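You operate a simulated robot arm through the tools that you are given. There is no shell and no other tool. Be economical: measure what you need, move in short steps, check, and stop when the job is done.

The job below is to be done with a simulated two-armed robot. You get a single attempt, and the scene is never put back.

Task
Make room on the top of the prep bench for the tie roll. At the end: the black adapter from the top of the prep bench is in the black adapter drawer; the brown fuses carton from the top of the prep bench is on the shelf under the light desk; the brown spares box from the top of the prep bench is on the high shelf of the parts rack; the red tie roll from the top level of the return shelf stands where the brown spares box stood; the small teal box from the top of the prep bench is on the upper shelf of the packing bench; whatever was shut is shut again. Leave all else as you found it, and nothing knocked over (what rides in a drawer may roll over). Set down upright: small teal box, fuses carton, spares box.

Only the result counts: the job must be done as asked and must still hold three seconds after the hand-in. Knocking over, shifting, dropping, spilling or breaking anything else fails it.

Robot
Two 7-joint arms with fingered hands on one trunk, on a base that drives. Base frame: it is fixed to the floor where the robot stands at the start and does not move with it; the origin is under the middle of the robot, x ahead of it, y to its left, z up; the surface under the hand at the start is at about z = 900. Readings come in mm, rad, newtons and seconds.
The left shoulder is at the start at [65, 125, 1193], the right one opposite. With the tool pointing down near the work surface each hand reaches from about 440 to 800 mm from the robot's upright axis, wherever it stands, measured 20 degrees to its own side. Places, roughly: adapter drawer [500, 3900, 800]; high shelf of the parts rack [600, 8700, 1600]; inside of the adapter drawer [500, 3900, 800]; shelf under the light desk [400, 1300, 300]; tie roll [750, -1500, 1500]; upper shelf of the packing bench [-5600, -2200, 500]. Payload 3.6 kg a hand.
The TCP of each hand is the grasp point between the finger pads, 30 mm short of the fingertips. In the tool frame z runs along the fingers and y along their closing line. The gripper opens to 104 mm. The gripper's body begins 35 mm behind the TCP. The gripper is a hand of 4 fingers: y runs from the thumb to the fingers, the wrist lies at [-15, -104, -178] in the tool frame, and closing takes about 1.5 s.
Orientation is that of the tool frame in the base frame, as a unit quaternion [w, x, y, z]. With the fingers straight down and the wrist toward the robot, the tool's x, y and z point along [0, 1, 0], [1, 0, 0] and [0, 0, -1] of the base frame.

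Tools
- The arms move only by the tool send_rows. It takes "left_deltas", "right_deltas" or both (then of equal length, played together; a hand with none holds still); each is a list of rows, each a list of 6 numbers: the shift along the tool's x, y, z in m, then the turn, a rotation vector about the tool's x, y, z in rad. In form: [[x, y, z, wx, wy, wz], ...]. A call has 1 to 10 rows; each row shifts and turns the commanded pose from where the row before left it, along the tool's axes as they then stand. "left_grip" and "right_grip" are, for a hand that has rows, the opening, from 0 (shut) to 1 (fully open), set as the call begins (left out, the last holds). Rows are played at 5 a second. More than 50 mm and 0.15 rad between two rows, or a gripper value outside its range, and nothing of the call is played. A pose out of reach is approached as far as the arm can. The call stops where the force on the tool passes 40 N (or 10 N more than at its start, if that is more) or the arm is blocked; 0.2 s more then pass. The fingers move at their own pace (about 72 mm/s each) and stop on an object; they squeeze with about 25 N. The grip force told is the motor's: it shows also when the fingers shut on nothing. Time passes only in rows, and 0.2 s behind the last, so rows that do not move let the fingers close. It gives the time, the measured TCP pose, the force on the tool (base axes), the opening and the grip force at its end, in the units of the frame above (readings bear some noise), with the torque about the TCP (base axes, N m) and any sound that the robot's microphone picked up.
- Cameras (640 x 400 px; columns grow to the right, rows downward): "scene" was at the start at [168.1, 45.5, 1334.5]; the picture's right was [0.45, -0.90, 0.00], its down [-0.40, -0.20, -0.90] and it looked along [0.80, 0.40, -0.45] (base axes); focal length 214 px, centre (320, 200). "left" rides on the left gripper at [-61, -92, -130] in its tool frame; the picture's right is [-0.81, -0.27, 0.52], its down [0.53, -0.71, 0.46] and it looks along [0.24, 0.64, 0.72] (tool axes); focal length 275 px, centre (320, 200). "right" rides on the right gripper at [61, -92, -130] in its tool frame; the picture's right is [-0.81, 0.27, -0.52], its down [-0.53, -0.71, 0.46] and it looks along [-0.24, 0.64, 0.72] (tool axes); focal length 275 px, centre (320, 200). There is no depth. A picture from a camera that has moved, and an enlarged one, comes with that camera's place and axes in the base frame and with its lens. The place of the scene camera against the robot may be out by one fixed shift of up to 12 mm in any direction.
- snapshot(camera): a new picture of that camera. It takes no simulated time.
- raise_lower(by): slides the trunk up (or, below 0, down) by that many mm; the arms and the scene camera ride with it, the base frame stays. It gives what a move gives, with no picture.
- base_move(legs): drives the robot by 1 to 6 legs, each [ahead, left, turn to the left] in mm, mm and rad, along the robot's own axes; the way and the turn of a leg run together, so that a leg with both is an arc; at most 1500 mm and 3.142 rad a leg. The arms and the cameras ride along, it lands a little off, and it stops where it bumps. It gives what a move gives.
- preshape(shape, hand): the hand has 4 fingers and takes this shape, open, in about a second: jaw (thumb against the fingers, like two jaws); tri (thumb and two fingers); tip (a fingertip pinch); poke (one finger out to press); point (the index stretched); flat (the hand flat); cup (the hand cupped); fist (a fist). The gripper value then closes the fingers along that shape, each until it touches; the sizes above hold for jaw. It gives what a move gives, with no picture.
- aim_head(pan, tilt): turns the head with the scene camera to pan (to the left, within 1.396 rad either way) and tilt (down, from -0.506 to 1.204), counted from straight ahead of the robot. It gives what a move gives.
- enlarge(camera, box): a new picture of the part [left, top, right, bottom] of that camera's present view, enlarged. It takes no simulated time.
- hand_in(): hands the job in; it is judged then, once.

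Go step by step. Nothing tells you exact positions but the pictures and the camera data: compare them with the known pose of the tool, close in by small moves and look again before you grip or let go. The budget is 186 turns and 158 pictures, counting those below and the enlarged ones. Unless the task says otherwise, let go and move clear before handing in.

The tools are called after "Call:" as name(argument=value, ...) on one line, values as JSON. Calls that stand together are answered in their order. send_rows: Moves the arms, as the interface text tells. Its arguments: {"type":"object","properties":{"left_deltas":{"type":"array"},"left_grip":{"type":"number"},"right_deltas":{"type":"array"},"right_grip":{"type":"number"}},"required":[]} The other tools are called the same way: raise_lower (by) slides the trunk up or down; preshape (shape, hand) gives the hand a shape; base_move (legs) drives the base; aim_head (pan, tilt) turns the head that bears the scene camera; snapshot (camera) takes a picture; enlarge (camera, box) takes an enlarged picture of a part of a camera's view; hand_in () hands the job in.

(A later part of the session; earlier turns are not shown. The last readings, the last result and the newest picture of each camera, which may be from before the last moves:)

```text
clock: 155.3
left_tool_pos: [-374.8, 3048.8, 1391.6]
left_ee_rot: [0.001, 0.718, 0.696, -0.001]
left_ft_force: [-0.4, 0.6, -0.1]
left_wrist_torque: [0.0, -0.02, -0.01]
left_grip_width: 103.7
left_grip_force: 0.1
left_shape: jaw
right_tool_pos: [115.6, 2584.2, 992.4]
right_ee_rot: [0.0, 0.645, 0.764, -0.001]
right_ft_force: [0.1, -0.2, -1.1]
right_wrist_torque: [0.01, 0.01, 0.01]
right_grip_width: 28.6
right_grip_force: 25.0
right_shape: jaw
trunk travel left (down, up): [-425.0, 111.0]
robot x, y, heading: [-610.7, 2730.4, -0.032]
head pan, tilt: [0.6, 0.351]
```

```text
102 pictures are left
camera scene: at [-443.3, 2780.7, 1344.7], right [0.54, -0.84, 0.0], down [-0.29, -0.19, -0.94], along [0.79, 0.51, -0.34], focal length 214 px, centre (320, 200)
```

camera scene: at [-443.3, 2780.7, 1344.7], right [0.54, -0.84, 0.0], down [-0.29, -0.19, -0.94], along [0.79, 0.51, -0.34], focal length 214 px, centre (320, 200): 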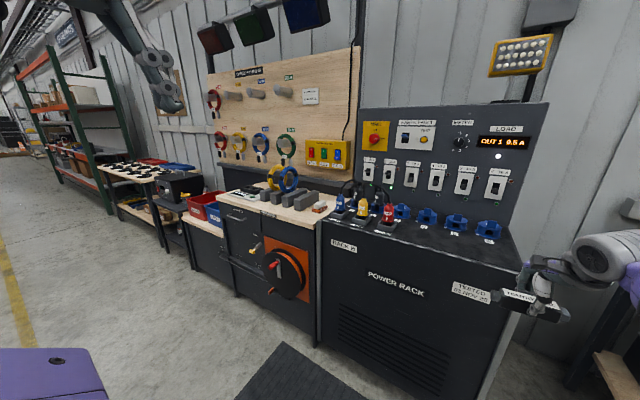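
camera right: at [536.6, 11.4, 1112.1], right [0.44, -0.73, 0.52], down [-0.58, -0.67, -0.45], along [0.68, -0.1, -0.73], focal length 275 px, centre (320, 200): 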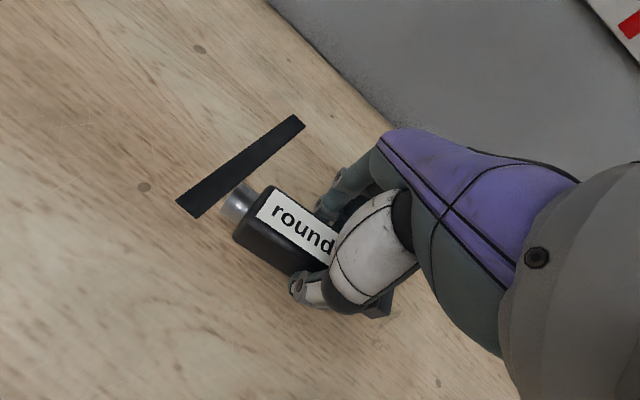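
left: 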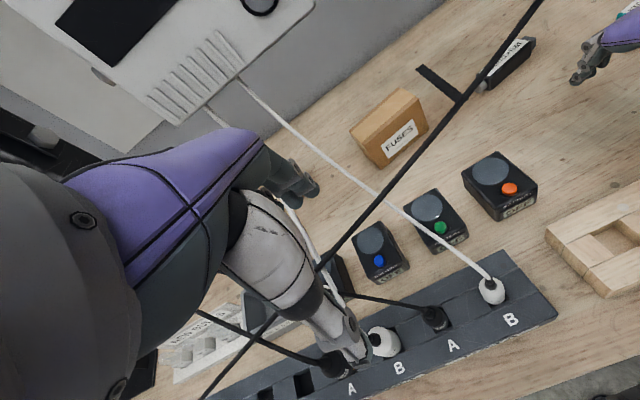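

The drawer cabinet is left of the power rack. I sidestep there and look.

Call:
base_move(legs=[[-100, 1050, 0.03]])

Call:
aim_head(pan=0.0, tilt=0.45)

Call:
snapshot(camera="scene")

Call:
aim_head(pan=1.1, tilt=0.1)

Call:
snapshot(camera="scene")

```text
clock: 161.1
left_tool_pos: [-408.0, 3691.5, 1390.5]
left_ee_rot: [0.002, 0.716, 0.699, -0.001]
left_ft_force: [0.3, 0.6, -0.8]
left_wrist_torque: [-0.04, 0.0, -0.01]
left_grip_width: 103.7
left_grip_force: 0.0
left_shape: jaw
right_tool_pos: [86.1, 3230.3, 991.3]
right_ee_rot: [0.001, 0.642, 0.767, -0.002]
right_ft_force: [0.4, 1.7, -0.9]
right_wrist_torque: [-0.06, 0.0, -0.02]
right_grip_width: 28.8
right_grip_force: 25.0
right_shape: jaw
trunk travel left (down, up): [-425.0, 111.0]
robot x, y, heading: [-639.7, 3364.5, -0.025]
head pan, tilt: [0.6, 0.351]
stopped in leg 1: the robot was blocked; the commanded pose is now the measured one
```

```text
clock: 162.1
left_tool_pos: [-408.3, 3687.5, 1391.4]
left_ee_rot: [0.001, 0.715, 0.699, 0.001]
left_ft_force: [-0.7, 0.4, 0.7]
left_wrist_torque: [-0.03, -0.01, -0.03]
left_grip_width: 103.2
left_grip_force: 0.0
left_shape: jaw
right_tool_pos: [85.2, 3227.7, 992.0]
right_ee_rot: [0.0, 0.643, 0.766, -0.001]
right_ft_force: [-1.1, 0.4, -0.8]
right_wrist_torque: [-0.02, 0.03, -0.03]
right_grip_width: 28.6
right_grip_force: 25.4
right_shape: jaw
trunk travel left (down, up): [-425.0, 111.0]
robot x, y, heading: [-638.1, 3362.6, -0.023]
head pan, tilt: [0.0, 0.45]
```

```text
101 pictures are left
camera scene: at [-460.8, 3367.0, 1335.5], right [-0.02, -1.0, 0.0], down [-0.44, 0.01, -0.9], along [0.9, -0.02, -0.44], focal length 214 px, centre (320, 200)
```

scene: 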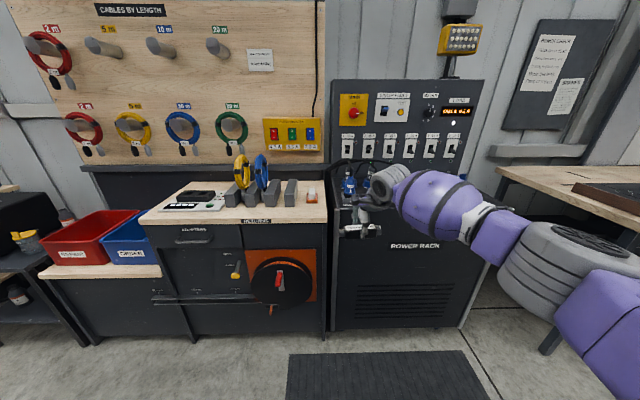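

```text
clock: 163.4
left_tool_pos: [-408.2, 3688.1, 1392.0]
left_ee_rot: [0.0, 0.716, 0.698, 0.001]
left_ft_force: [-0.3, 0.4, -0.7]
left_wrist_torque: [0.01, 0.02, 0.0]
left_grip_width: 103.7
left_grip_force: 0.2
left_shape: jaw
right_tool_pos: [85.8, 3227.5, 992.5]
right_ee_rot: [-0.001, 0.642, 0.766, 0.0]
right_ft_force: [0.3, 0.6, -1.2]
right_wrist_torque: [0.02, -0.03, -0.02]
right_grip_width: 28.4
right_grip_force: 24.6
right_shape: jaw
trunk travel left (down, up): [-425.0, 111.0]
robot x, y, heading: [-638.9, 3365.4, -0.024]
head pan, tilt: [1.1, 0.099]
```

```text
100 pictures are left
camera scene: at [-509.0, 3449.9, 1368.1], right [0.88, -0.47, 0.0], down [-0.05, -0.09, -0.99], along [0.47, 0.88, -0.1], focal length 214 px, centre (320, 200)
```

scene: 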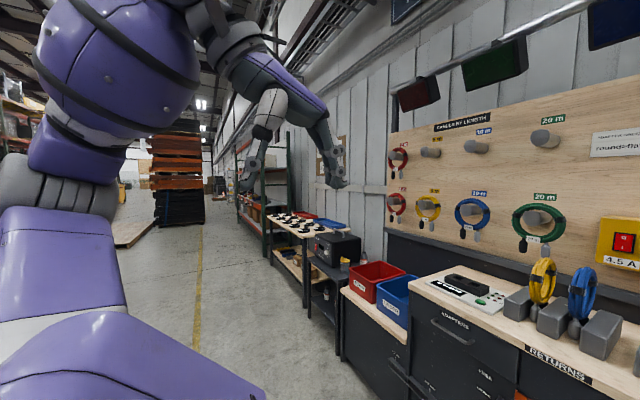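

The base was blocked; something must stand at its left. I look there.

Call:
aim_head(pan=1.39, tilt=0.9)

Call:
snapshot(camera="scene")

Call:
snapshot(camera="left")

```text
clock: 164.6
left_tool_pos: [-407.6, 3687.9, 1392.2]
left_ee_rot: [0.0, 0.716, 0.698, 0.0]
left_ft_force: [0.5, 0.1, -0.1]
left_wrist_torque: [0.0, -0.01, 0.0]
left_grip_width: 103.8
left_grip_force: 0.1
left_shape: jaw
right_tool_pos: [86.2, 3227.9, 992.3]
right_ee_rot: [0.0, 0.643, 0.766, -0.001]
right_ft_force: [0.2, 0.4, -2.6]
right_wrist_torque: [0.02, -0.02, -0.02]
right_grip_width: 28.6
right_grip_force: 25.2
right_shape: jaw
trunk travel left (down, up): [-425.0, 111.0]
robot x, y, heading: [-640.8, 3367.4, -0.022]
head pan, tilt: [1.389, 0.901]
```

```text
99 pictures are left
camera scene: at [-537.4, 3442.8, 1297.2], right [0.98, -0.2, 0.0], down [-0.16, -0.77, -0.62], along [0.13, 0.61, -0.78], focal length 214 px, centre (320, 200)
```

scene: 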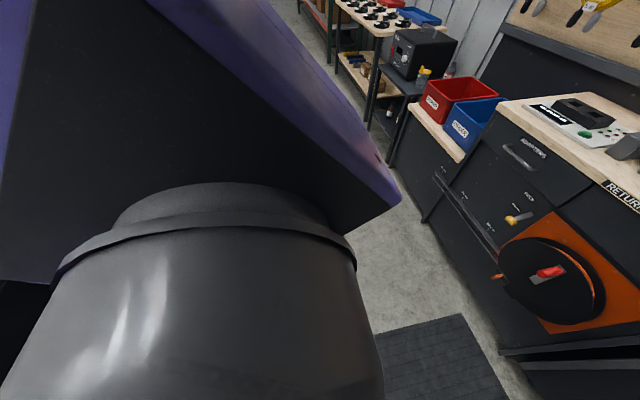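

```text
98 pictures are left
camera left: at [-502.7, 3628.9, 1522.0], right [-0.29, -0.8, -0.52], down [-0.7, 0.55, -0.46], along [0.65, 0.23, -0.72], focal length 275 px, centre (320, 200)
```

left: 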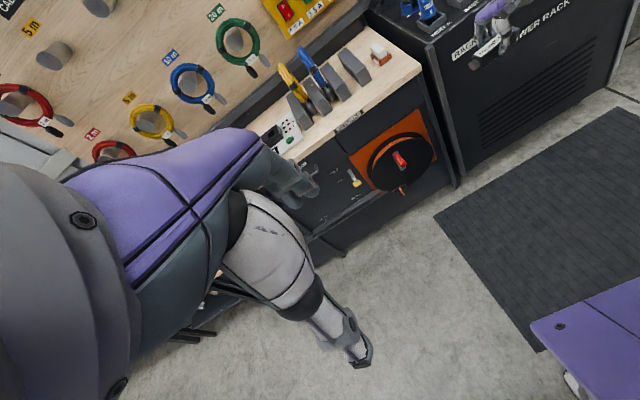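

The blocker is behind-left (the black crates), out of view; I go forward away from it, then left.

Call:
base_move(legs=[[60, -30, 0.0], [170, 0, 0.02]])

Call:
base_move(legs=[[0, 500, 0]])

Call:
aim_head(pan=0.0, tilt=0.6)

Call:
snapshot(camera="scene")

```text
clock: 166.6
left_tool_pos: [-186.2, 3659.2, 1392.3]
left_ee_rot: [0.001, 0.709, 0.705, 0.0]
left_ft_force: [1.2, -0.1, 0.6]
left_wrist_torque: [-0.03, 0.03, 0.01]
left_grip_width: 103.8
left_grip_force: 0.0
left_shape: jaw
right_tool_pos: [316.3, 3207.9, 991.9]
right_ee_rot: [-0.001, 0.635, 0.772, -0.001]
right_ft_force: [-0.1, 0.2, -1.0]
right_wrist_torque: [-0.01, 0.0, 0.01]
right_grip_width: 28.5
right_grip_force: 25.1
right_shape: jaw
trunk travel left (down, up): [-425.0, 111.0]
robot x, y, heading: [-412.4, 3329.1, -0.0]
head pan, tilt: [1.389, 0.901]
```

```text
clock: 171.7
left_tool_pos: [-187.0, 4175.5, 1393.0]
left_ee_rot: [0.001, 0.707, 0.707, 0.001]
left_ft_force: [0.6, 0.4, 0.7]
left_wrist_torque: [-0.02, -0.02, 0.03]
left_grip_width: 103.6
left_grip_force: 0.2
left_shape: jaw
right_tool_pos: [316.7, 3727.1, 991.7]
right_ee_rot: [0.0, 0.633, 0.774, -0.001]
right_ft_force: [-0.1, 0.0, -1.5]
right_wrist_torque: [-0.02, 0.01, 0.01]
right_grip_width: 28.4
right_grip_force: 25.1
right_shape: jaw
trunk travel left (down, up): [-425.0, 111.0]
robot x, y, heading: [-407.0, 3851.1, -0.003]
head pan, tilt: [1.389, 0.901]
```

```text
clock: 173.2
left_tool_pos: [-187.3, 4176.9, 1391.2]
left_ee_rot: [0.001, 0.707, 0.707, 0.0]
left_ft_force: [0.8, 0.7, 0.0]
left_wrist_torque: [0.02, -0.01, 0.03]
left_grip_width: 104.0
left_grip_force: 0.2
left_shape: jaw
right_tool_pos: [317.6, 3727.3, 991.3]
right_ee_rot: [-0.001, 0.633, 0.774, 0.0]
right_ft_force: [-0.1, -0.1, -1.3]
right_wrist_torque: [0.0, 0.0, 0.0]
right_grip_width: 28.2
right_grip_force: 25.2
right_shape: jaw
trunk travel left (down, up): [-425.0, 111.0]
robot x, y, heading: [-415.2, 3846.5, 0.0]
head pan, tilt: [0.0, 0.6]
```

```text
97 pictures are left
camera scene: at [-236.2, 3854.0, 1321.9], right [0.0, -1.0, 0.0], down [-0.57, 0.0, -0.82], along [0.82, 0.0, -0.57], focal length 214 px, centre (320, 200)
```

scene: 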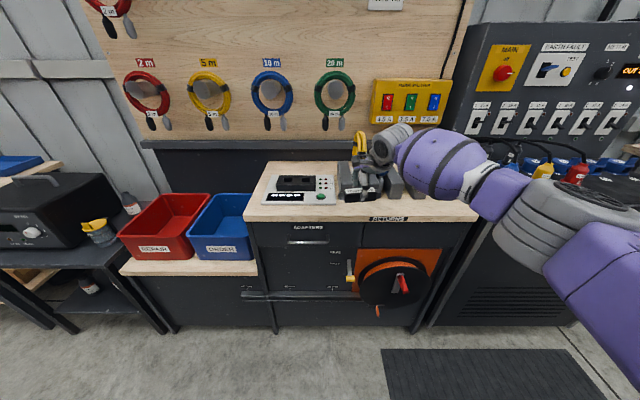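

The ADAPTERS drawer is the top-left one with a bar handle. I back off slightly for clearance and zoom in.

Call:
base_move(legs=[[-100, 0, 0]])

Call:
enlarge(camera="scene", box=[220, 130, 460, 280])

Call:
snapshot(camera="right")

Call:
snapshot(camera="left")

```text
clock: 174.3
left_tool_pos: [-287.1, 4175.0, 1393.1]
left_ee_rot: [0.0, 0.707, 0.707, 0.001]
left_ft_force: [-0.3, 0.1, 0.1]
left_wrist_torque: [-0.01, -0.02, 0.0]
left_grip_width: 103.8
left_grip_force: 0.0
left_shape: jaw
right_tool_pos: [216.5, 3726.9, 992.2]
right_ee_rot: [-0.001, 0.633, 0.774, -0.001]
right_ft_force: [0.2, 0.0, -1.6]
right_wrist_torque: [0.01, -0.01, 0.03]
right_grip_width: 28.5
right_grip_force: 24.7
right_shape: jaw
trunk travel left (down, up): [-425.0, 111.0]
robot x, y, heading: [-509.3, 3850.1, 0.003]
head pan, tilt: [0.0, 0.6]
```

```text
2.67 times, centred on (340, 205) of scene
camera zoom: at [-336.3, 3853.8, 1321.9], right [0.0, -1.0, 0.0], down [-0.57, 0.0, -0.82], along [0.82, 0.0, -0.57], focal length 572 px, centre (267, 187)
```

zoom: 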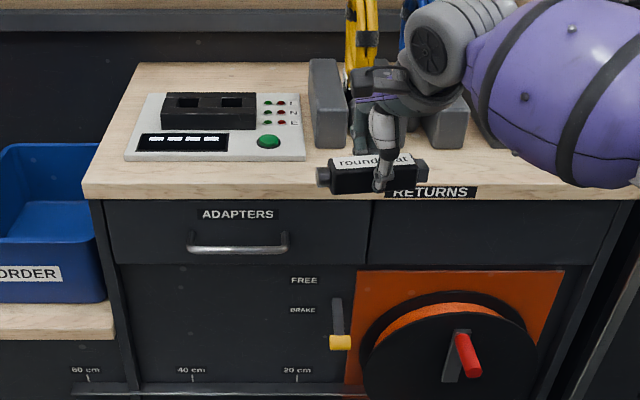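

```text
95 pictures are left
camera right: at [115.6, 3768.6, 1122.6], right [0.43, -0.74, 0.52], down [-0.59, -0.66, -0.45], along [0.68, -0.11, -0.73], focal length 275 px, centre (320, 200)
```

right: 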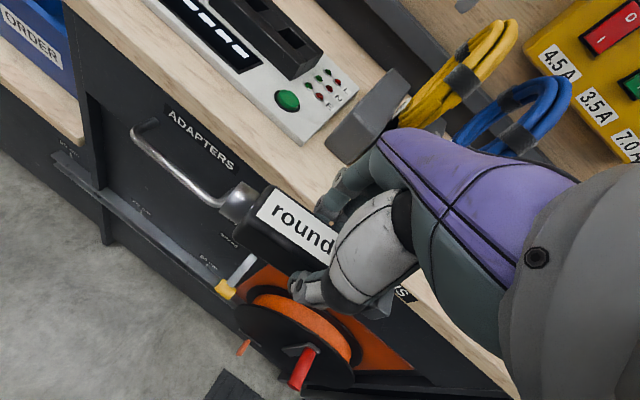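

```text
94 pictures are left
camera left: at [-381.3, 4114.8, 1522.0], right [-0.27, -0.81, -0.52], down [-0.71, 0.53, -0.46], along [0.65, 0.24, -0.72], focal length 275 px, centre (320, 200)
```

left: 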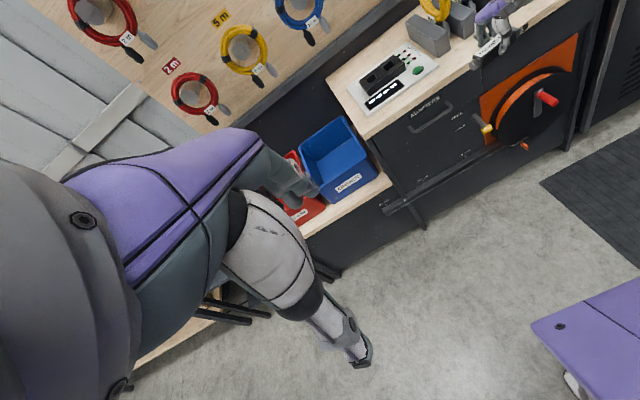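

The handle triangulates to about (297,3895,775), cabinet top at ~850. I retract the right hand and turn the left hand to point forward, then lower the trunk.

Call:
send_rows(right_deltas=[[0.0098, -0.049, -0.01, 0, 0, 0], [0.0098, -0.049, -0.01, 0, 0, 0], [0.0098, -0.049, -0.01, 0, 0, 0], [0.0098, -0.049, -0.01, 0, 0, 0], [0.0098, -0.049, -0.01, 0, 0, 0], [0, 0, 0, 0, 0, 0], [0, 0, 0, 0, 0, 0], [0, 0, 0, 0, 0, 0], [0, 0, 0, 0, 0, 0], [0, 0, 0, 0, 0, 0]], left_deltas=[[0, 0, 0.02, -0.149, 0, 0], [0, 0, 0.02, -0.149, 0, 0], [0, 0, 0, -0.149, 0, 0], [0, 0, 0, -0.149, 0, 0], [0, 0, 0, -0.149, 0, 0], [0, 0, 0, -0.149, 0, 0], [0, 0, 0, -0.149, 0, 0], [0, 0, 0, -0.149, 0, 0], [0, 0, 0, -0.149, 0, 0], [0, 0, 0, -0.149, 0, 0]])

Call:
raise_lower(by=-250)

Call:
snapshot(camera="scene")

Call:
snapshot(camera="left")

```text
refused: row 1 steps farther than a row can; nothing moved
```

```text
clock: 176.9
left_tool_pos: [-287.3, 4176.0, 1141.9]
left_ee_rot: [0.001, 0.707, 0.708, 0.001]
left_ft_force: [-0.4, -0.8, -0.1]
left_wrist_torque: [0.01, -0.01, 0.04]
left_grip_width: 103.7
left_grip_force: 0.0
left_shape: jaw
right_tool_pos: [217.3, 3727.3, 741.6]
right_ee_rot: [-0.001, 0.633, 0.774, 0.0]
right_ft_force: [0.3, 0.4, -0.8]
right_wrist_torque: [-0.05, 0.02, 0.0]
right_grip_width: 28.6
right_grip_force: 25.3
right_shape: jaw
trunk travel left (down, up): [-175.0, 361.0]
robot x, y, heading: [-512.6, 3847.1, 0.004]
head pan, tilt: [0.0, 0.6]
```

```text
93 pictures are left
camera scene: at [-268.8, 3853.9, 1065.1], right [0.0, -1.0, 0.0], down [-0.56, 0.0, -0.83], along [0.83, 0.0, -0.56], focal length 214 px, centre (320, 200)
```

scene: 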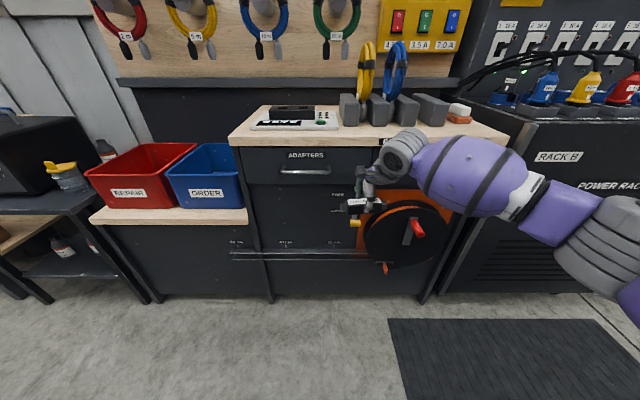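

```text
92 pictures are left
camera left: at [-381.5, 4114.9, 1272.1], right [-0.27, -0.81, -0.52], down [-0.71, 0.53, -0.46], along [0.65, 0.24, -0.72], focal length 275 px, centre (320, 200)
```

left: 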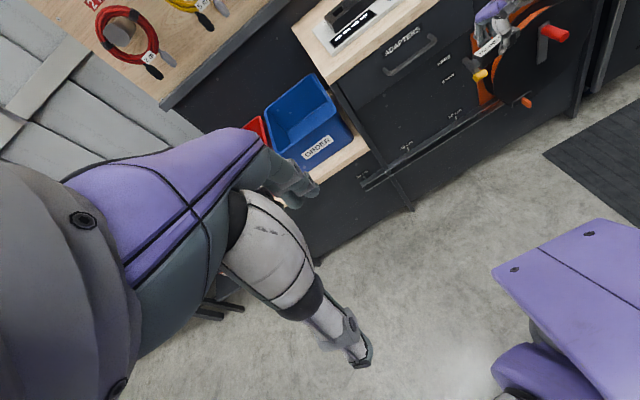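

Refused row was too long; the right hand is still clear of the cabinet. I redo the retraction and hand turn in allowed steps.

Call:
send_rows(right_deltas=[[0.009, -0.044, -0.01, 0, 0, 0], [0.009, -0.044, -0.01, 0, 0, 0], [0.009, -0.044, -0.01, 0, 0, 0], [0.009, -0.044, -0.01, 0, 0, 0], [0.009, -0.044, -0.01, 0, 0, 0], [0, 0, 0, 0, 0, 0], [0, 0, 0, 0, 0, 0], [0, 0, 0, 0, 0, 0], [0, 0, 0, 0, 0, 0], [0, 0, 0, 0, 0, 0]], left_deltas=[[0, 0, 0.02, -0.149, 0, 0], [0, 0, 0.02, -0.149, 0, 0], [0, 0, 0, -0.149, 0, 0], [0, 0, 0, -0.149, 0, 0], [0, 0, 0, -0.149, 0, 0], [0, 0, 0, -0.149, 0, 0], [0, 0, 0, -0.149, 0, 0], [0, 0, 0, -0.149, 0, 0], [0, 0, 0, -0.149, 0, 0], [0, 0, 0, -0.149, 0, 0]])

Call:
snapshot(camera="left")

```text
clock: 179.1
left_tool_pos: [-297.9, 4215.1, 1158.2]
left_ee_rot: [0.479, 0.519, 0.519, 0.481]
left_ft_force: [-0.8, -0.2, -0.9]
left_wrist_torque: [0.02, -0.02, 0.0]
left_grip_width: 103.8
left_grip_force: 0.0
left_shape: jaw
left hand out of reach, approached as far as the arm can: row 7, 8, 9, 10
right_tool_pos: [-8.6, 3727.3, 793.3]
right_ee_rot: [-0.002, 0.633, 0.774, -0.001]
right_ft_force: [0.2, 0.9, -1.4]
right_wrist_torque: [-0.03, -0.02, -0.01]
right_grip_width: 28.5
right_grip_force: 25.2
right_shape: jaw
trunk travel left (down, up): [-175.0, 361.0]
robot x, y, heading: [-508.2, 3849.6, 0.003]
head pan, tilt: [0.0, 0.6]
```

```text
91 pictures are left
camera left: at [-436.2, 4154.8, 1076.2], right [0.5, -0.81, -0.32], down [0.4, 0.53, -0.75], along [0.77, 0.24, 0.59], focal length 275 px, centre (320, 200)
```

left: 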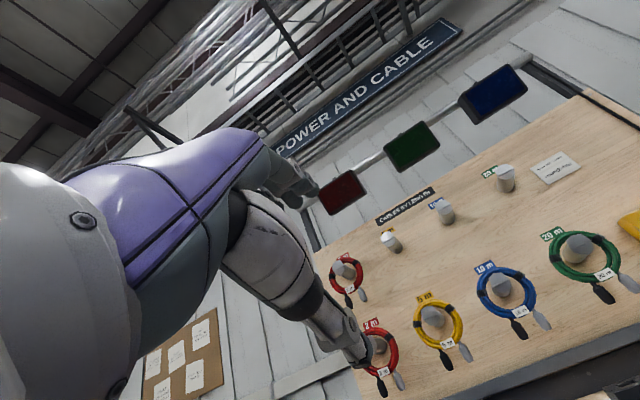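

The camera looks up in this pose, but it's workable; I extend the left hand forward and down to handle height in free space.

Call:
send_rows(left_deltas=[[0, -0.03, 0.03, 0, 0, 0], [0, -0.03, 0.03, 0, 0, 0], [0, -0.03, 0.03, 0, 0, 0], [0, -0.03, 0.03, 0, 0, 0], [0, -0.03, 0.03, 0, 0, 0], [0, -0.03, 0.03, 0, 0, 0], [0, -0.03, 0.03, 0, 0, 0], [0, -0.03, 0.03, 0, 0, 0], [0, -0.03, 0.03, 0, 0, 0], [0, 0, 0, 0, 0, 0]])

Call:
aim_head(pan=0.25, tilt=0.5)

Call:
snapshot(camera="scene")

```text
clock: 181.3
left_tool_pos: [-65.5, 4267.9, 933.8]
left_ee_rot: [0.48, 0.518, 0.519, 0.481]
left_ft_force: [0.1, 0.1, 0.0]
left_wrist_torque: [0.03, 0.0, -0.03]
left_grip_width: 103.6
left_grip_force: 0.0
left_shape: jaw
left hand out of reach, approached as far as the arm can: row 1, 2, 3, 4, 5, 6, 7
right_tool_pos: [-6.7, 3726.8, 793.4]
right_ee_rot: [-0.002, 0.633, 0.774, -0.001]
right_ft_force: [-0.2, 0.9, -0.5]
right_wrist_torque: [0.0, 0.0, 0.02]
right_grip_width: 28.5
right_grip_force: 24.6
right_shape: jaw
trunk travel left (down, up): [-175.0, 361.0]
robot x, y, heading: [-508.6, 3848.6, 0.003]
head pan, tilt: [0.0, 0.6]
```

```text
clock: 182.1
left_tool_pos: [-66.6, 4268.8, 935.4]
left_ee_rot: [0.481, 0.519, 0.519, 0.48]
left_ft_force: [-0.5, -0.7, 0.3]
left_wrist_torque: [-0.02, -0.01, -0.01]
left_grip_width: 104.0
left_grip_force: 0.0
left_shape: jaw
right_tool_pos: [-6.1, 3726.6, 792.9]
right_ee_rot: [-0.001, 0.634, 0.774, -0.001]
right_ft_force: [0.8, 0.0, -0.8]
right_wrist_torque: [0.0, -0.02, -0.01]
right_grip_width: 28.4
right_grip_force: 24.5
right_shape: jaw
trunk travel left (down, up): [-175.0, 361.0]
robot x, y, heading: [-508.1, 3847.4, 0.005]
head pan, tilt: [0.25, 0.499]
```

```text
90 pictures are left
camera scene: at [-268.9, 3876.4, 1074.1], right [0.25, -0.97, 0.0], down [-0.46, -0.12, -0.88], along [0.85, 0.22, -0.48], focal length 214 px, centre (320, 200)
```

scene: 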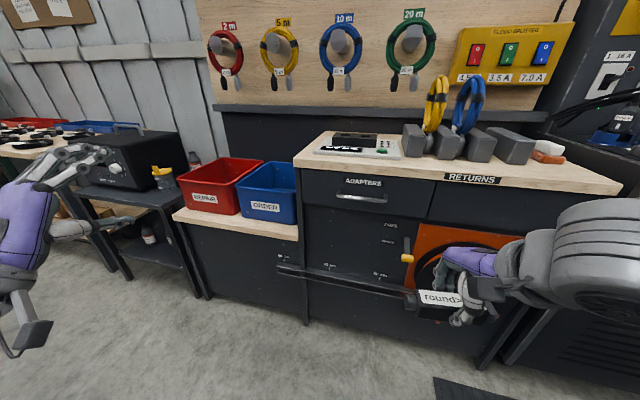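

Left hand points forward properly. I bring it inward and to handle height, and shift the robot right so that it faces the handle.

Call:
send_rows(left_deltas=[[-0.038, -0.028, 0, 0, 0, 0], [-0.038, -0.028, 0, 0, 0, 0], [-0.038, -0.028, 0, 0, 0, 0], [-0.038, -0.028, 0, 0, 0, 0], [-0.038, -0.028, 0, 0, 0, 0], [0, 0, 0, 0, 0, 0]])

Call:
base_move(legs=[[100, -180, -0.004]])

Call:
snapshot(camera="scene")

```text
clock: 183.5
left_tool_pos: [-73.1, 4078.7, 797.3]
left_ee_rot: [0.479, 0.518, 0.52, 0.482]
left_ft_force: [-0.4, -0.1, -0.7]
left_wrist_torque: [-0.03, 0.01, 0.03]
left_grip_width: 103.8
left_grip_force: 0.1
left_shape: jaw
right_tool_pos: [-7.9, 3728.3, 793.1]
right_ee_rot: [-0.002, 0.634, 0.774, -0.001]
right_ft_force: [0.3, -0.5, -1.4]
right_wrist_torque: [-0.01, -0.01, -0.01]
right_grip_width: 28.3
right_grip_force: 25.3
right_shape: jaw
trunk travel left (down, up): [-175.0, 361.0]
robot x, y, heading: [-513.0, 3848.3, -0.003]
head pan, tilt: [0.25, 0.499]
```

```text
clock: 185.7
left_tool_pos: [27.0, 3895.5, 797.2]
left_ee_rot: [0.482, 0.522, 0.517, 0.478]
left_ft_force: [0.3, -0.5, -0.6]
left_wrist_torque: [0.01, -0.02, -0.02]
left_grip_width: 104.2
left_grip_force: 0.0
left_shape: jaw
right_tool_pos: [90.8, 3543.3, 793.3]
right_ee_rot: [-0.002, 0.636, 0.772, -0.002]
right_ft_force: [-0.2, -0.4, -2.0]
right_wrist_torque: [0.02, 0.01, 0.03]
right_grip_width: 28.6
right_grip_force: 25.1
right_shape: jaw
trunk travel left (down, up): [-175.0, 361.0]
robot x, y, heading: [-414.2, 3666.4, -0.003]
head pan, tilt: [0.25, 0.499]
```

```text
89 pictures are left
camera scene: at [-170.1, 3693.4, 1074.1], right [0.24, -0.97, 0.0], down [-0.46, -0.12, -0.88], along [0.85, 0.21, -0.48], focal length 214 px, centre (320, 200)
```

scene: 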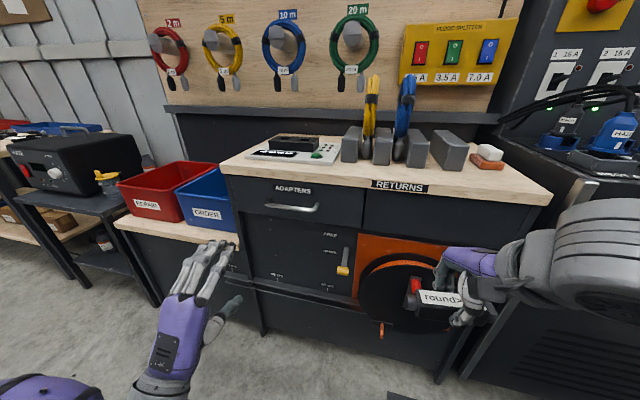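

I enlarge to refine the handle against the hand.

Call:
enlarge(camera="scene", box=[180, 160, 400, 300])

```text
2.86 times, centred on (290, 230) of scene
camera zoom: at [-170.1, 3693.4, 1074.1], right [0.24, -0.97, 0.0], down [-0.46, -0.12, -0.88], along [0.85, 0.21, -0.48], focal length 613 px, centre (406, 114)
```

zoom: 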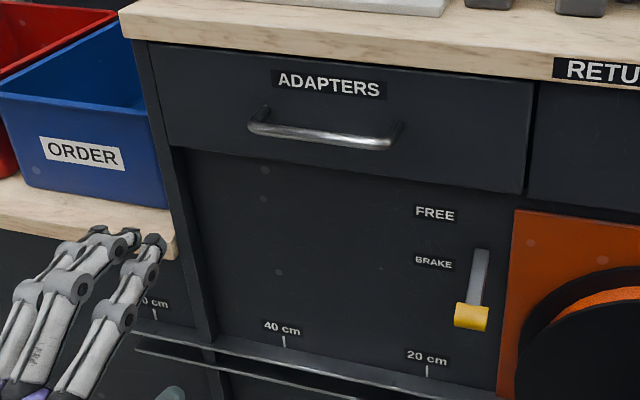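

Handle estimate ≈ (300,3898,777). I drive 110 ahead and extend the left hand toward it.

Call:
base_move(legs=[[110, 0, 0.003]])

Call:
send_rows(left_deltas=[[0, -0.017, 0.03, -0.08, 0, 0], [0, 0, 0.03, 0, 0, 0], [0, 0, 0.02, 0, 0, 0], [0, 0, 0, 0, 0, 0]])

Call:
enlarge(camera="scene", box=[180, 160, 400, 300])

```text
clock: 186.9
left_tool_pos: [141.1, 3896.5, 796.8]
left_ee_rot: [0.479, 0.519, 0.52, 0.48]
left_ft_force: [-0.7, 0.3, 0.2]
left_wrist_torque: [-0.06, 0.0, 0.01]
left_grip_width: 104.0
left_grip_force: 0.1
left_shape: jaw
right_tool_pos: [205.3, 3545.4, 792.5]
right_ee_rot: [-0.002, 0.634, 0.774, -0.001]
right_ft_force: [-0.4, -0.3, -0.3]
right_wrist_torque: [0.03, 0.01, -0.02]
right_grip_width: 28.5
right_grip_force: 24.7
right_shape: jaw
trunk travel left (down, up): [-175.0, 361.0]
robot x, y, heading: [-298.5, 3666.5, 0.005]
head pan, tilt: [0.25, 0.499]
```

```text
clock: 187.9
left_tool_pos: [220.5, 3898.6, 775.3]
left_ee_rot: [0.5, 0.5, 0.5, 0.5]
left_ft_force: [-0.8, -0.3, -1.0]
left_wrist_torque: [-0.01, 0.0, 0.01]
left_grip_width: 103.7
left_grip_force: 0.0
left_shape: jaw
right_tool_pos: [204.5, 3544.8, 793.0]
right_ee_rot: [-0.002, 0.634, 0.773, -0.001]
right_ft_force: [-0.5, -0.3, -1.6]
right_wrist_torque: [0.0, -0.02, -0.01]
right_grip_width: 28.5
right_grip_force: 25.6
right_shape: jaw
trunk travel left (down, up): [-175.0, 361.0]
robot x, y, heading: [-297.4, 3664.7, -0.003]
head pan, tilt: [0.25, 0.499]
```

```text
2.86 times, centred on (290, 230) of scene
camera zoom: at [-56.6, 3694.5, 1074.1], right [0.25, -0.97, 0.0], down [-0.46, -0.12, -0.88], along [0.85, 0.22, -0.48], focal length 613 px, centre (406, 114)
```

zoom: 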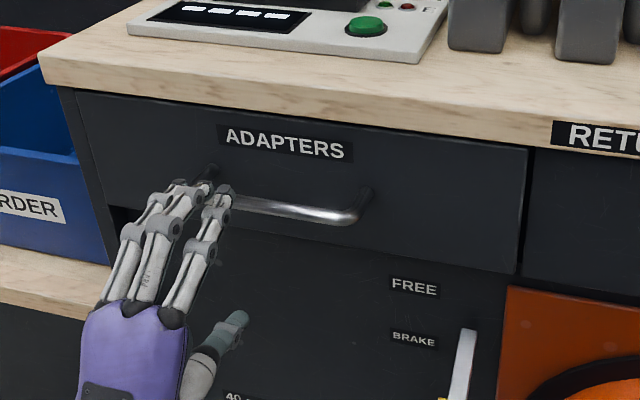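

The hand is centred in height on the bar (~772). I advance 65 mm.

Call:
send_rows(left_deltas=[[0, 0, 0.025, 0, 0, 0], [0, 0, 0.02, 0, 0, 0], [0, 0, 0.01, 0, 0, 0], [0, 0, 0.01, 0, 0, 0], [0, 0, 0, 0, 0, 0]])

Call:
enlarge(camera="scene", box=[180, 160, 400, 300])

```text
clock: 189.1
left_tool_pos: [282.4, 3897.6, 778.1]
left_ee_rot: [0.5, 0.5, 0.5, 0.5]
left_ft_force: [-0.9, 0.5, -0.1]
left_wrist_torque: [0.0, -0.01, 0.02]
left_grip_width: 103.9
left_grip_force: 0.1
left_shape: jaw
right_tool_pos: [205.3, 3545.1, 793.1]
right_ee_rot: [-0.001, 0.634, 0.773, 0.0]
right_ft_force: [-1.1, -0.3, -0.3]
right_wrist_torque: [-0.04, 0.03, 0.02]
right_grip_width: 28.3
right_grip_force: 25.4
right_shape: jaw
trunk travel left (down, up): [-175.0, 361.0]
robot x, y, heading: [-295.8, 3666.6, -0.005]
head pan, tilt: [0.25, 0.499]
```

```text
2.86 times, centred on (290, 230) of scene
camera zoom: at [-56.6, 3694.5, 1074.1], right [0.25, -0.97, 0.0], down [-0.46, -0.12, -0.88], along [0.85, 0.22, -0.48], focal length 613 px, centre (406, 114)
```

zoom: 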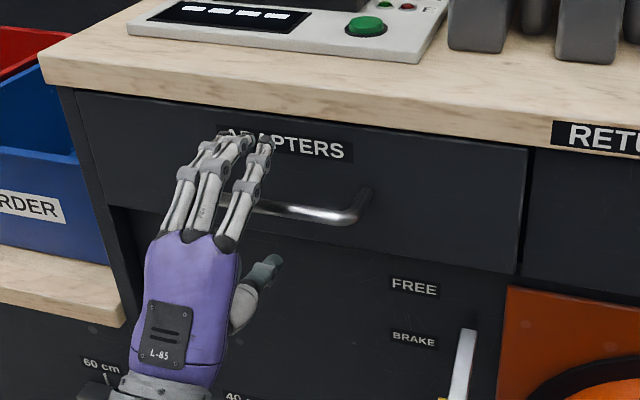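

Fingers are above and thumb below the bar; I close.

Call:
send_rows(left_deltas=[[0, 0, 0, 0, 0, 0], [0, 0, 0, 0, 0, 0], [0, 0, 0, 0, 0, 0], [0, 0, 0, 0, 0, 0], [0, 0, 0, 0, 0, 0], [0, 0, 0, 0, 0, 0], [0, 0, 0, 0, 0, 0], [0, 0, 0, 0, 0, 0], [0, 0, 0, 0, 0, 0]], left_grip=0.0)

Call:
enlarge(camera="scene", box=[180, 160, 400, 300])

```text
clock: 191.1
left_tool_pos: [283.4, 3898.6, 777.7]
left_ee_rot: [0.499, 0.5, 0.5, 0.5]
left_ft_force: [3.2, 0.1, -4.2]
left_wrist_torque: [0.04, 0.07, -0.03]
left_grip_width: 3.8
left_grip_force: 25.4
left_shape: jaw
right_tool_pos: [203.2, 3543.9, 791.5]
right_ee_rot: [-0.001, 0.634, 0.773, -0.002]
right_ft_force: [0.3, 0.2, -2.2]
right_wrist_torque: [0.0, 0.0, 0.01]
right_grip_width: 28.5
right_grip_force: 24.9
right_shape: jaw
trunk travel left (down, up): [-175.0, 361.0]
robot x, y, heading: [-297.7, 3670.7, 0.0]
head pan, tilt: [0.25, 0.499]
```

```text
2.86 times, centred on (290, 230) of scene
camera zoom: at [-56.0, 3694.7, 1073.9], right [0.25, -0.97, 0.0], down [-0.46, -0.12, -0.88], along [0.85, 0.22, -0.48], focal length 613 px, centre (406, 114)
```

zoom: 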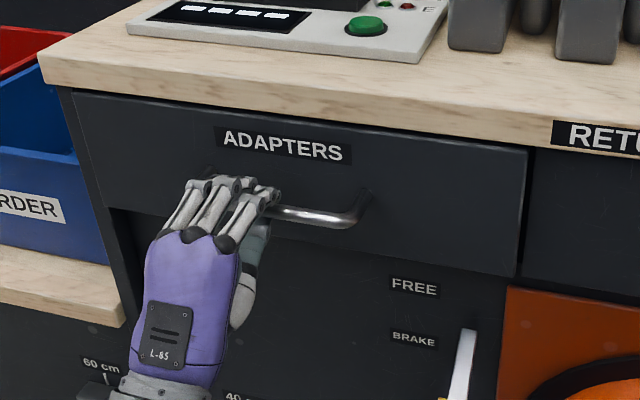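

The reading suggests the tips hold the bar. I pull gently and check.

Call:
send_rows(left_deltas=[[0, 0, -0.01, 0, 0, 0], [0, 0, -0.015, 0, 0, 0], [0, 0, -0.015, 0, 0, 0], [0, 0, 0, 0, 0, 0]])

Call:
enlarge(camera="scene", box=[180, 160, 400, 300])

```text
clock: 192.1
left_tool_pos: [242.6, 3897.0, 774.9]
left_ee_rot: [0.5, 0.5, 0.5, 0.5]
left_ft_force: [-0.9, 0.5, -3.9]
left_wrist_torque: [0.01, 0.02, 0.0]
left_grip_width: 3.9
left_grip_force: 25.0
left_shape: jaw
right_tool_pos: [204.9, 3545.2, 793.0]
right_ee_rot: [-0.001, 0.634, 0.773, -0.002]
right_ft_force: [0.0, 0.0, -0.7]
right_wrist_torque: [0.01, 0.02, -0.01]
right_grip_width: 28.8
right_grip_force: 24.9
right_shape: jaw
trunk travel left (down, up): [-175.0, 361.0]
robot x, y, heading: [-296.5, 3666.8, 0.001]
head pan, tilt: [0.25, 0.499]
```

```text
2.86 times, centred on (290, 230) of scene
camera zoom: at [-56.4, 3694.6, 1074.0], right [0.25, -0.97, 0.0], down [-0.46, -0.12, -0.88], along [0.85, 0.22, -0.48], focal length 613 px, centre (406, 114)
```

zoom: 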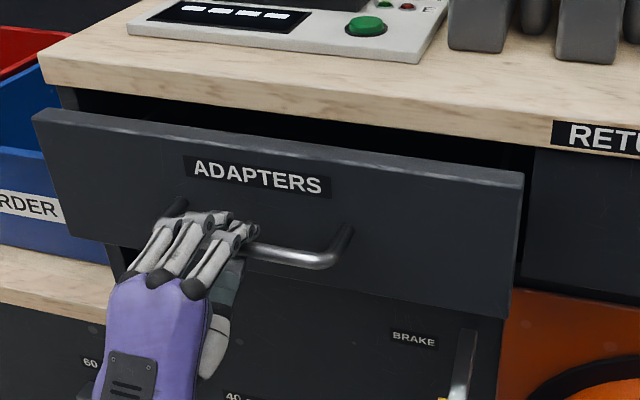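

The drawer slides. I pull on: 100 mm by arm, then the base.

Call:
send_rows(left_deltas=[[0, 0, -0.02, 0, 0, 0], [0, 0, -0.02, 0, 0, 0], [0, 0, -0.02, 0, 0, 0], [0, 0, -0.02, 0, 0, 0], [0, 0, -0.02, 0, 0, 0], [0, 0, 0, 0, 0, 0]])

Call:
base_move(legs=[[-90, 0, 0]])

Call:
aim_head(pan=0.25, tilt=0.7)

Call:
snapshot(camera="scene")

```text
clock: 193.5
left_tool_pos: [143.5, 3896.5, 775.2]
left_ee_rot: [0.5, 0.499, 0.499, 0.501]
left_ft_force: [0.2, 1.2, 0.1]
left_wrist_torque: [0.06, 0.0, 0.0]
left_grip_width: 3.8
left_grip_force: 25.0
left_shape: jaw
right_tool_pos: [204.1, 3544.4, 793.2]
right_ee_rot: [0.0, 0.634, 0.773, -0.002]
right_ft_force: [0.1, 0.2, -1.7]
right_wrist_torque: [0.05, 0.02, -0.02]
right_grip_width: 28.7
right_grip_force: 25.2
right_shape: jaw
trunk travel left (down, up): [-175.0, 361.0]
robot x, y, heading: [-298.0, 3667.7, 0.004]
head pan, tilt: [0.25, 0.499]
```

```text
clock: 194.6
left_tool_pos: [55.1, 3896.9, 775.9]
left_ee_rot: [0.501, 0.5, 0.499, 0.5]
left_ft_force: [-0.6, 0.2, 0.6]
left_wrist_torque: [-0.01, 0.02, 0.01]
left_grip_width: 4.0
left_grip_force: 24.9
left_shape: jaw
right_tool_pos: [117.2, 3544.6, 794.1]
right_ee_rot: [0.001, 0.634, 0.773, -0.001]
right_ft_force: [-0.9, 0.0, -1.5]
right_wrist_torque: [0.01, -0.03, 0.0]
right_grip_width: 28.7
right_grip_force: 25.3
right_shape: jaw
trunk travel left (down, up): [-175.0, 361.0]
robot x, y, heading: [-388.4, 3665.1, -0.002]
head pan, tilt: [0.25, 0.499]
```

```text
clock: 195.3
left_tool_pos: [56.8, 3896.4, 776.0]
left_ee_rot: [0.501, 0.5, 0.498, 0.5]
left_ft_force: [0.5, -1.1, 0.8]
left_wrist_torque: [0.0, -0.01, -0.03]
left_grip_width: 4.0
left_grip_force: 25.2
left_shape: jaw
right_tool_pos: [117.5, 3543.7, 793.6]
right_ee_rot: [-0.001, 0.635, 0.772, -0.001]
right_ft_force: [-0.4, 0.2, -1.5]
right_wrist_torque: [-0.02, -0.01, 0.0]
right_grip_width: 28.5
right_grip_force: 24.2
right_shape: jaw
trunk travel left (down, up): [-175.0, 361.0]
robot x, y, heading: [-385.8, 3663.0, -0.003]
head pan, tilt: [0.25, 0.7]
```

```text
83 pictures are left
camera scene: at [-150.0, 3692.8, 1056.5], right [0.25, -0.97, 0.0], down [-0.62, -0.16, -0.77], along [0.74, 0.19, -0.64], focal length 214 px, centre (320, 200)
```

scene: 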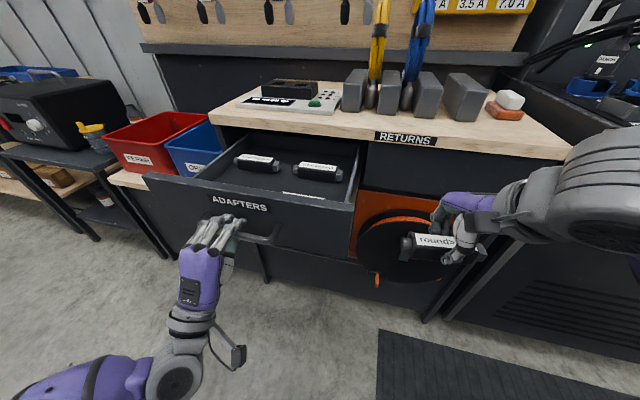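

The drawer is open with two other adapters inside at x≈255; there is free room in front at ~(175,3860). I release the handle, retreat the left hand, raise the trunk and shift left.

Call:
send_rows(left_deltas=[[0, 0, 0, 0, 0, 0], [0, 0, 0, 0, 0, 0], [0, 0, 0, 0, 0, 0], [0, 0, 0, 0, 0, 0], [0, 0, 0, 0, 0, 0], [0, 0, -0.03, 0, 0, 0], [0, 0, -0.03, 0, 0, 0], [0, 0, -0.03, 0, 0, 0], [0, 0, 0, 0, 0, 0]], left_grip=1.0)

Call:
raise_lower(by=150)

Call:
base_move(legs=[[0, 260, 0]])

Call:
aim_head(pan=0.0, tilt=0.75)

Call:
snapshot(camera="scene")

Call:
snapshot(camera="right")

```text
clock: 197.3
left_tool_pos: [-32.6, 3896.2, 776.6]
left_ee_rot: [0.502, 0.501, 0.498, 0.499]
left_ft_force: [0.4, -0.2, 0.2]
left_wrist_torque: [0.03, -0.05, 0.02]
left_grip_width: 103.6
left_grip_force: 0.0
left_shape: jaw
right_tool_pos: [117.1, 3544.2, 793.5]
right_ee_rot: [-0.002, 0.634, 0.773, -0.002]
right_ft_force: [0.6, 0.1, -1.2]
right_wrist_torque: [0.03, -0.01, 0.0]
right_grip_width: 28.4
right_grip_force: 24.7
right_shape: jaw
trunk travel left (down, up): [-175.0, 361.0]
robot x, y, heading: [-386.4, 3667.3, -0.004]
head pan, tilt: [0.25, 0.7]
```

```text
clock: 199.1
left_tool_pos: [-32.9, 3896.7, 925.7]
left_ee_rot: [0.501, 0.501, 0.499, 0.499]
left_ft_force: [0.1, -0.2, -0.5]
left_wrist_torque: [0.0, -0.02, -0.01]
left_grip_width: 103.6
left_grip_force: 0.1
left_shape: jaw
right_tool_pos: [116.0, 3544.5, 942.0]
right_ee_rot: [-0.001, 0.634, 0.773, -0.001]
right_ft_force: [0.1, -0.2, -2.3]
right_wrist_torque: [0.01, 0.03, 0.05]
right_grip_width: 28.7
right_grip_force: 24.9
right_shape: jaw
trunk travel left (down, up): [-325.0, 211.0]
robot x, y, heading: [-383.1, 3668.8, 0.001]
head pan, tilt: [0.25, 0.7]
```

```text
clock: 201.9
left_tool_pos: [-33.3, 4148.3, 925.8]
left_ee_rot: [0.501, 0.5, 0.499, 0.5]
left_ft_force: [0.5, 0.5, -0.6]
left_wrist_torque: [0.0, -0.06, -0.01]
left_grip_width: 103.6
left_grip_force: 0.1
left_shape: jaw
right_tool_pos: [117.1, 3796.8, 942.9]
right_ee_rot: [0.0, 0.634, 0.773, -0.002]
right_ft_force: [0.6, 0.3, -1.7]
right_wrist_torque: [0.01, 0.02, -0.01]
right_grip_width: 28.4
right_grip_force: 25.3
right_shape: jaw
trunk travel left (down, up): [-325.0, 211.0]
robot x, y, heading: [-386.8, 3918.4, -0.0]
head pan, tilt: [0.25, 0.7]
```

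```text
clock: 202.7
left_tool_pos: [-33.2, 4148.1, 926.5]
left_ee_rot: [0.502, 0.501, 0.498, 0.499]
left_ft_force: [-0.7, 0.3, 0.3]
left_wrist_torque: [0.03, 0.0, -0.03]
left_grip_width: 103.8
left_grip_force: 0.1
left_shape: jaw
right_tool_pos: [116.6, 3796.0, 943.1]
right_ee_rot: [0.0, 0.634, 0.773, -0.002]
right_ft_force: [-0.7, 0.8, -1.4]
right_wrist_torque: [-0.03, 0.01, -0.01]
right_grip_width: 28.7
right_grip_force: 25.3
right_shape: jaw
trunk travel left (down, up): [-325.0, 211.0]
robot x, y, heading: [-390.1, 3920.1, 0.003]
head pan, tilt: [0.0, 0.75]
```

```text
82 pictures are left
camera scene: at [-190.7, 3923.4, 1206.9], right [0.0, -1.0, 0.0], down [-0.68, 0.0, -0.73], along [0.73, 0.0, -0.68], focal length 214 px, centre (320, 200)
```

scene: 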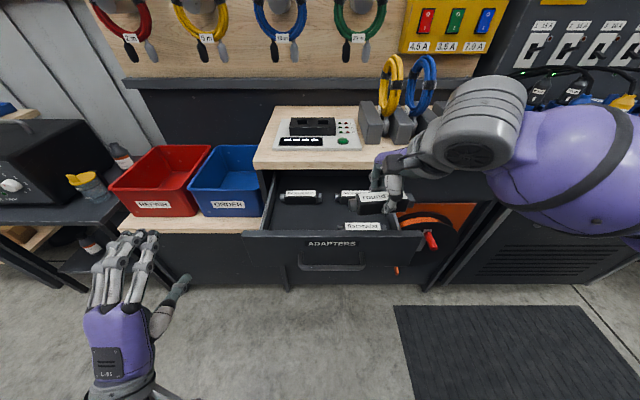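

```text
81 pictures are left
camera right: at [16.2, 3837.8, 1074.4], right [0.43, -0.74, 0.52], down [-0.6, -0.66, -0.45], along [0.68, -0.11, -0.73], focal length 275 px, centre (320, 200)
```

right: 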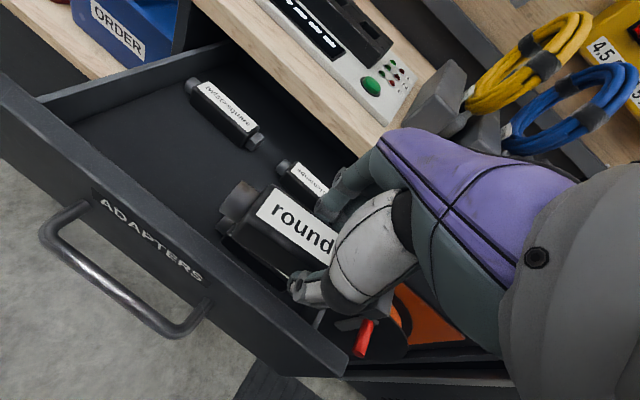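

A third adapter lies front-right, so the free spot is front-left at ~(180,3985). I shift left 187 and forward.

Call:
base_move(legs=[[0, 187, 0]])

Call:
send_rows(right_deltas=[[-0.006, 0.03, 0, 0, 0, 0], [-0.006, 0.03, 0, 0, 0, 0], [0, 0, 0, 0, 0, 0]])

Call:
snapshot(camera="scene")

Call:
snapshot(camera="right")

```text
clock: 204.9
left_tool_pos: [-33.1, 4336.0, 924.3]
left_ee_rot: [0.501, 0.5, 0.499, 0.5]
left_ft_force: [-0.8, -0.2, 0.1]
left_wrist_torque: [0.0, -0.01, 0.01]
left_grip_width: 103.6
left_grip_force: 0.0
left_shape: jaw
right_tool_pos: [117.1, 3983.9, 944.5]
right_ee_rot: [-0.001, 0.634, 0.773, -0.002]
right_ft_force: [1.1, 0.2, -1.0]
right_wrist_torque: [-0.04, -0.01, 0.0]
right_grip_width: 28.7
right_grip_force: 25.1
right_shape: jaw
trunk travel left (down, up): [-325.0, 211.0]
robot x, y, heading: [-383.0, 4108.2, -0.004]
head pan, tilt: [0.0, 0.75]
```

```text
clock: 205.8
left_tool_pos: [-33.8, 4335.2, 925.5]
left_ee_rot: [0.501, 0.5, 0.499, 0.5]
left_ft_force: [0.1, 0.3, -0.3]
left_wrist_torque: [0.01, -0.02, 0.02]
left_grip_width: 103.8
left_grip_force: 0.0
left_shape: jaw
right_tool_pos: [178.3, 3983.2, 941.5]
right_ee_rot: [0.0, 0.634, 0.773, -0.001]
right_ft_force: [0.2, 0.3, -0.2]
right_wrist_torque: [-0.02, -0.02, -0.03]
right_grip_width: 28.4
right_grip_force: 25.2
right_shape: jaw
trunk travel left (down, up): [-325.0, 211.0]
robot x, y, heading: [-384.9, 4103.1, -0.001]
head pan, tilt: [0.0, 0.75]
```

```text
80 pictures are left
camera scene: at [-190.8, 4110.3, 1206.9], right [0.0, -1.0, 0.0], down [-0.68, 0.0, -0.73], along [0.73, 0.0, -0.68], focal length 214 px, centre (320, 200)
```

scene: 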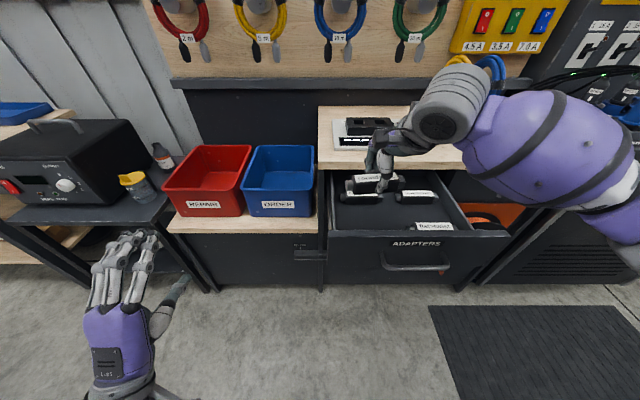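

```text
79 pictures are left
camera right: at [77.5, 4025.3, 1073.1], right [0.43, -0.74, 0.52], down [-0.6, -0.66, -0.45], along [0.68, -0.11, -0.73], focal length 275 px, centre (320, 200)
```

right: 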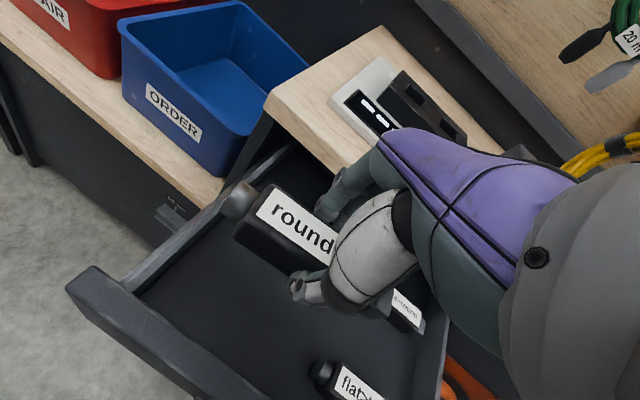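

Good position. I lower into the drawer, first most of the way.

Call:
send_rows(right_deltas=[[-0.006, 0, 0.04, 0, 0, 0], [0, 0, 0.04, 0, 0, 0], [0, 0, 0.03, 0, 0, 0], [0, 0, 0.02, 0, 0, 0], [0, 0, 0, 0, 0, 0]])

Call:
snapshot(camera="right")

Call:
enlarge(camera="scene", box=[300, 90, 520, 280])

```text
clock: 206.9
left_tool_pos: [-32.5, 4335.9, 925.9]
left_ee_rot: [0.501, 0.5, 0.499, 0.5]
left_ft_force: [-0.6, -0.4, -0.5]
left_wrist_torque: [0.01, 0.0, -0.01]
left_grip_width: 104.1
left_grip_force: 0.0
left_shape: jaw
right_tool_pos: [179.8, 3975.6, 814.7]
right_ee_rot: [-0.001, 0.634, 0.774, -0.001]
right_ft_force: [-0.1, -0.5, 0.0]
right_wrist_torque: [-0.04, 0.02, 0.01]
right_grip_width: 28.5
right_grip_force: 25.2
right_shape: jaw
trunk travel left (down, up): [-325.0, 211.0]
robot x, y, heading: [-385.6, 4107.1, 0.003]
head pan, tilt: [0.0, 0.75]
```

```text
78 pictures are left
camera right: at [78.2, 4017.6, 945.4], right [0.43, -0.74, 0.52], down [-0.6, -0.66, -0.45], along [0.68, -0.11, -0.73], focal length 275 px, centre (320, 200)
```

right: 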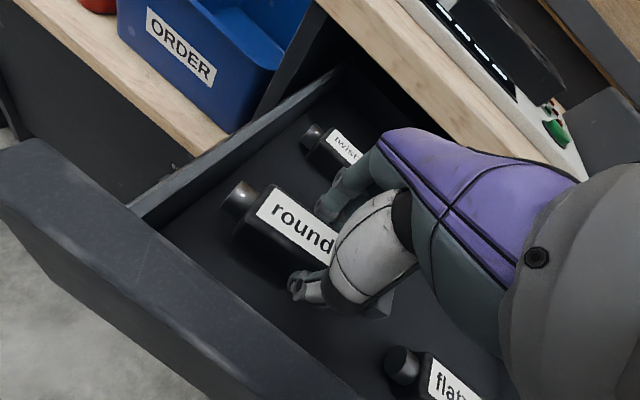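

```text
2.11 times, centred on (410, 185) of scene
camera zoom: at [-190.7, 4110.4, 1206.9], right [0.0, -1.0, 0.0], down [-0.68, 0.0, -0.73], along [0.73, 0.0, -0.68], focal length 452 px, centre (130, 232)
```

zoom: 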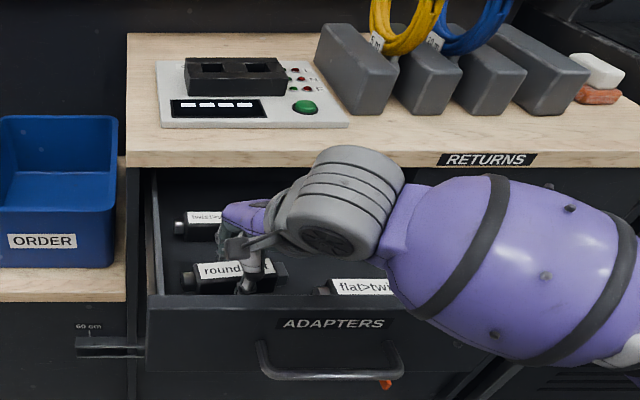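

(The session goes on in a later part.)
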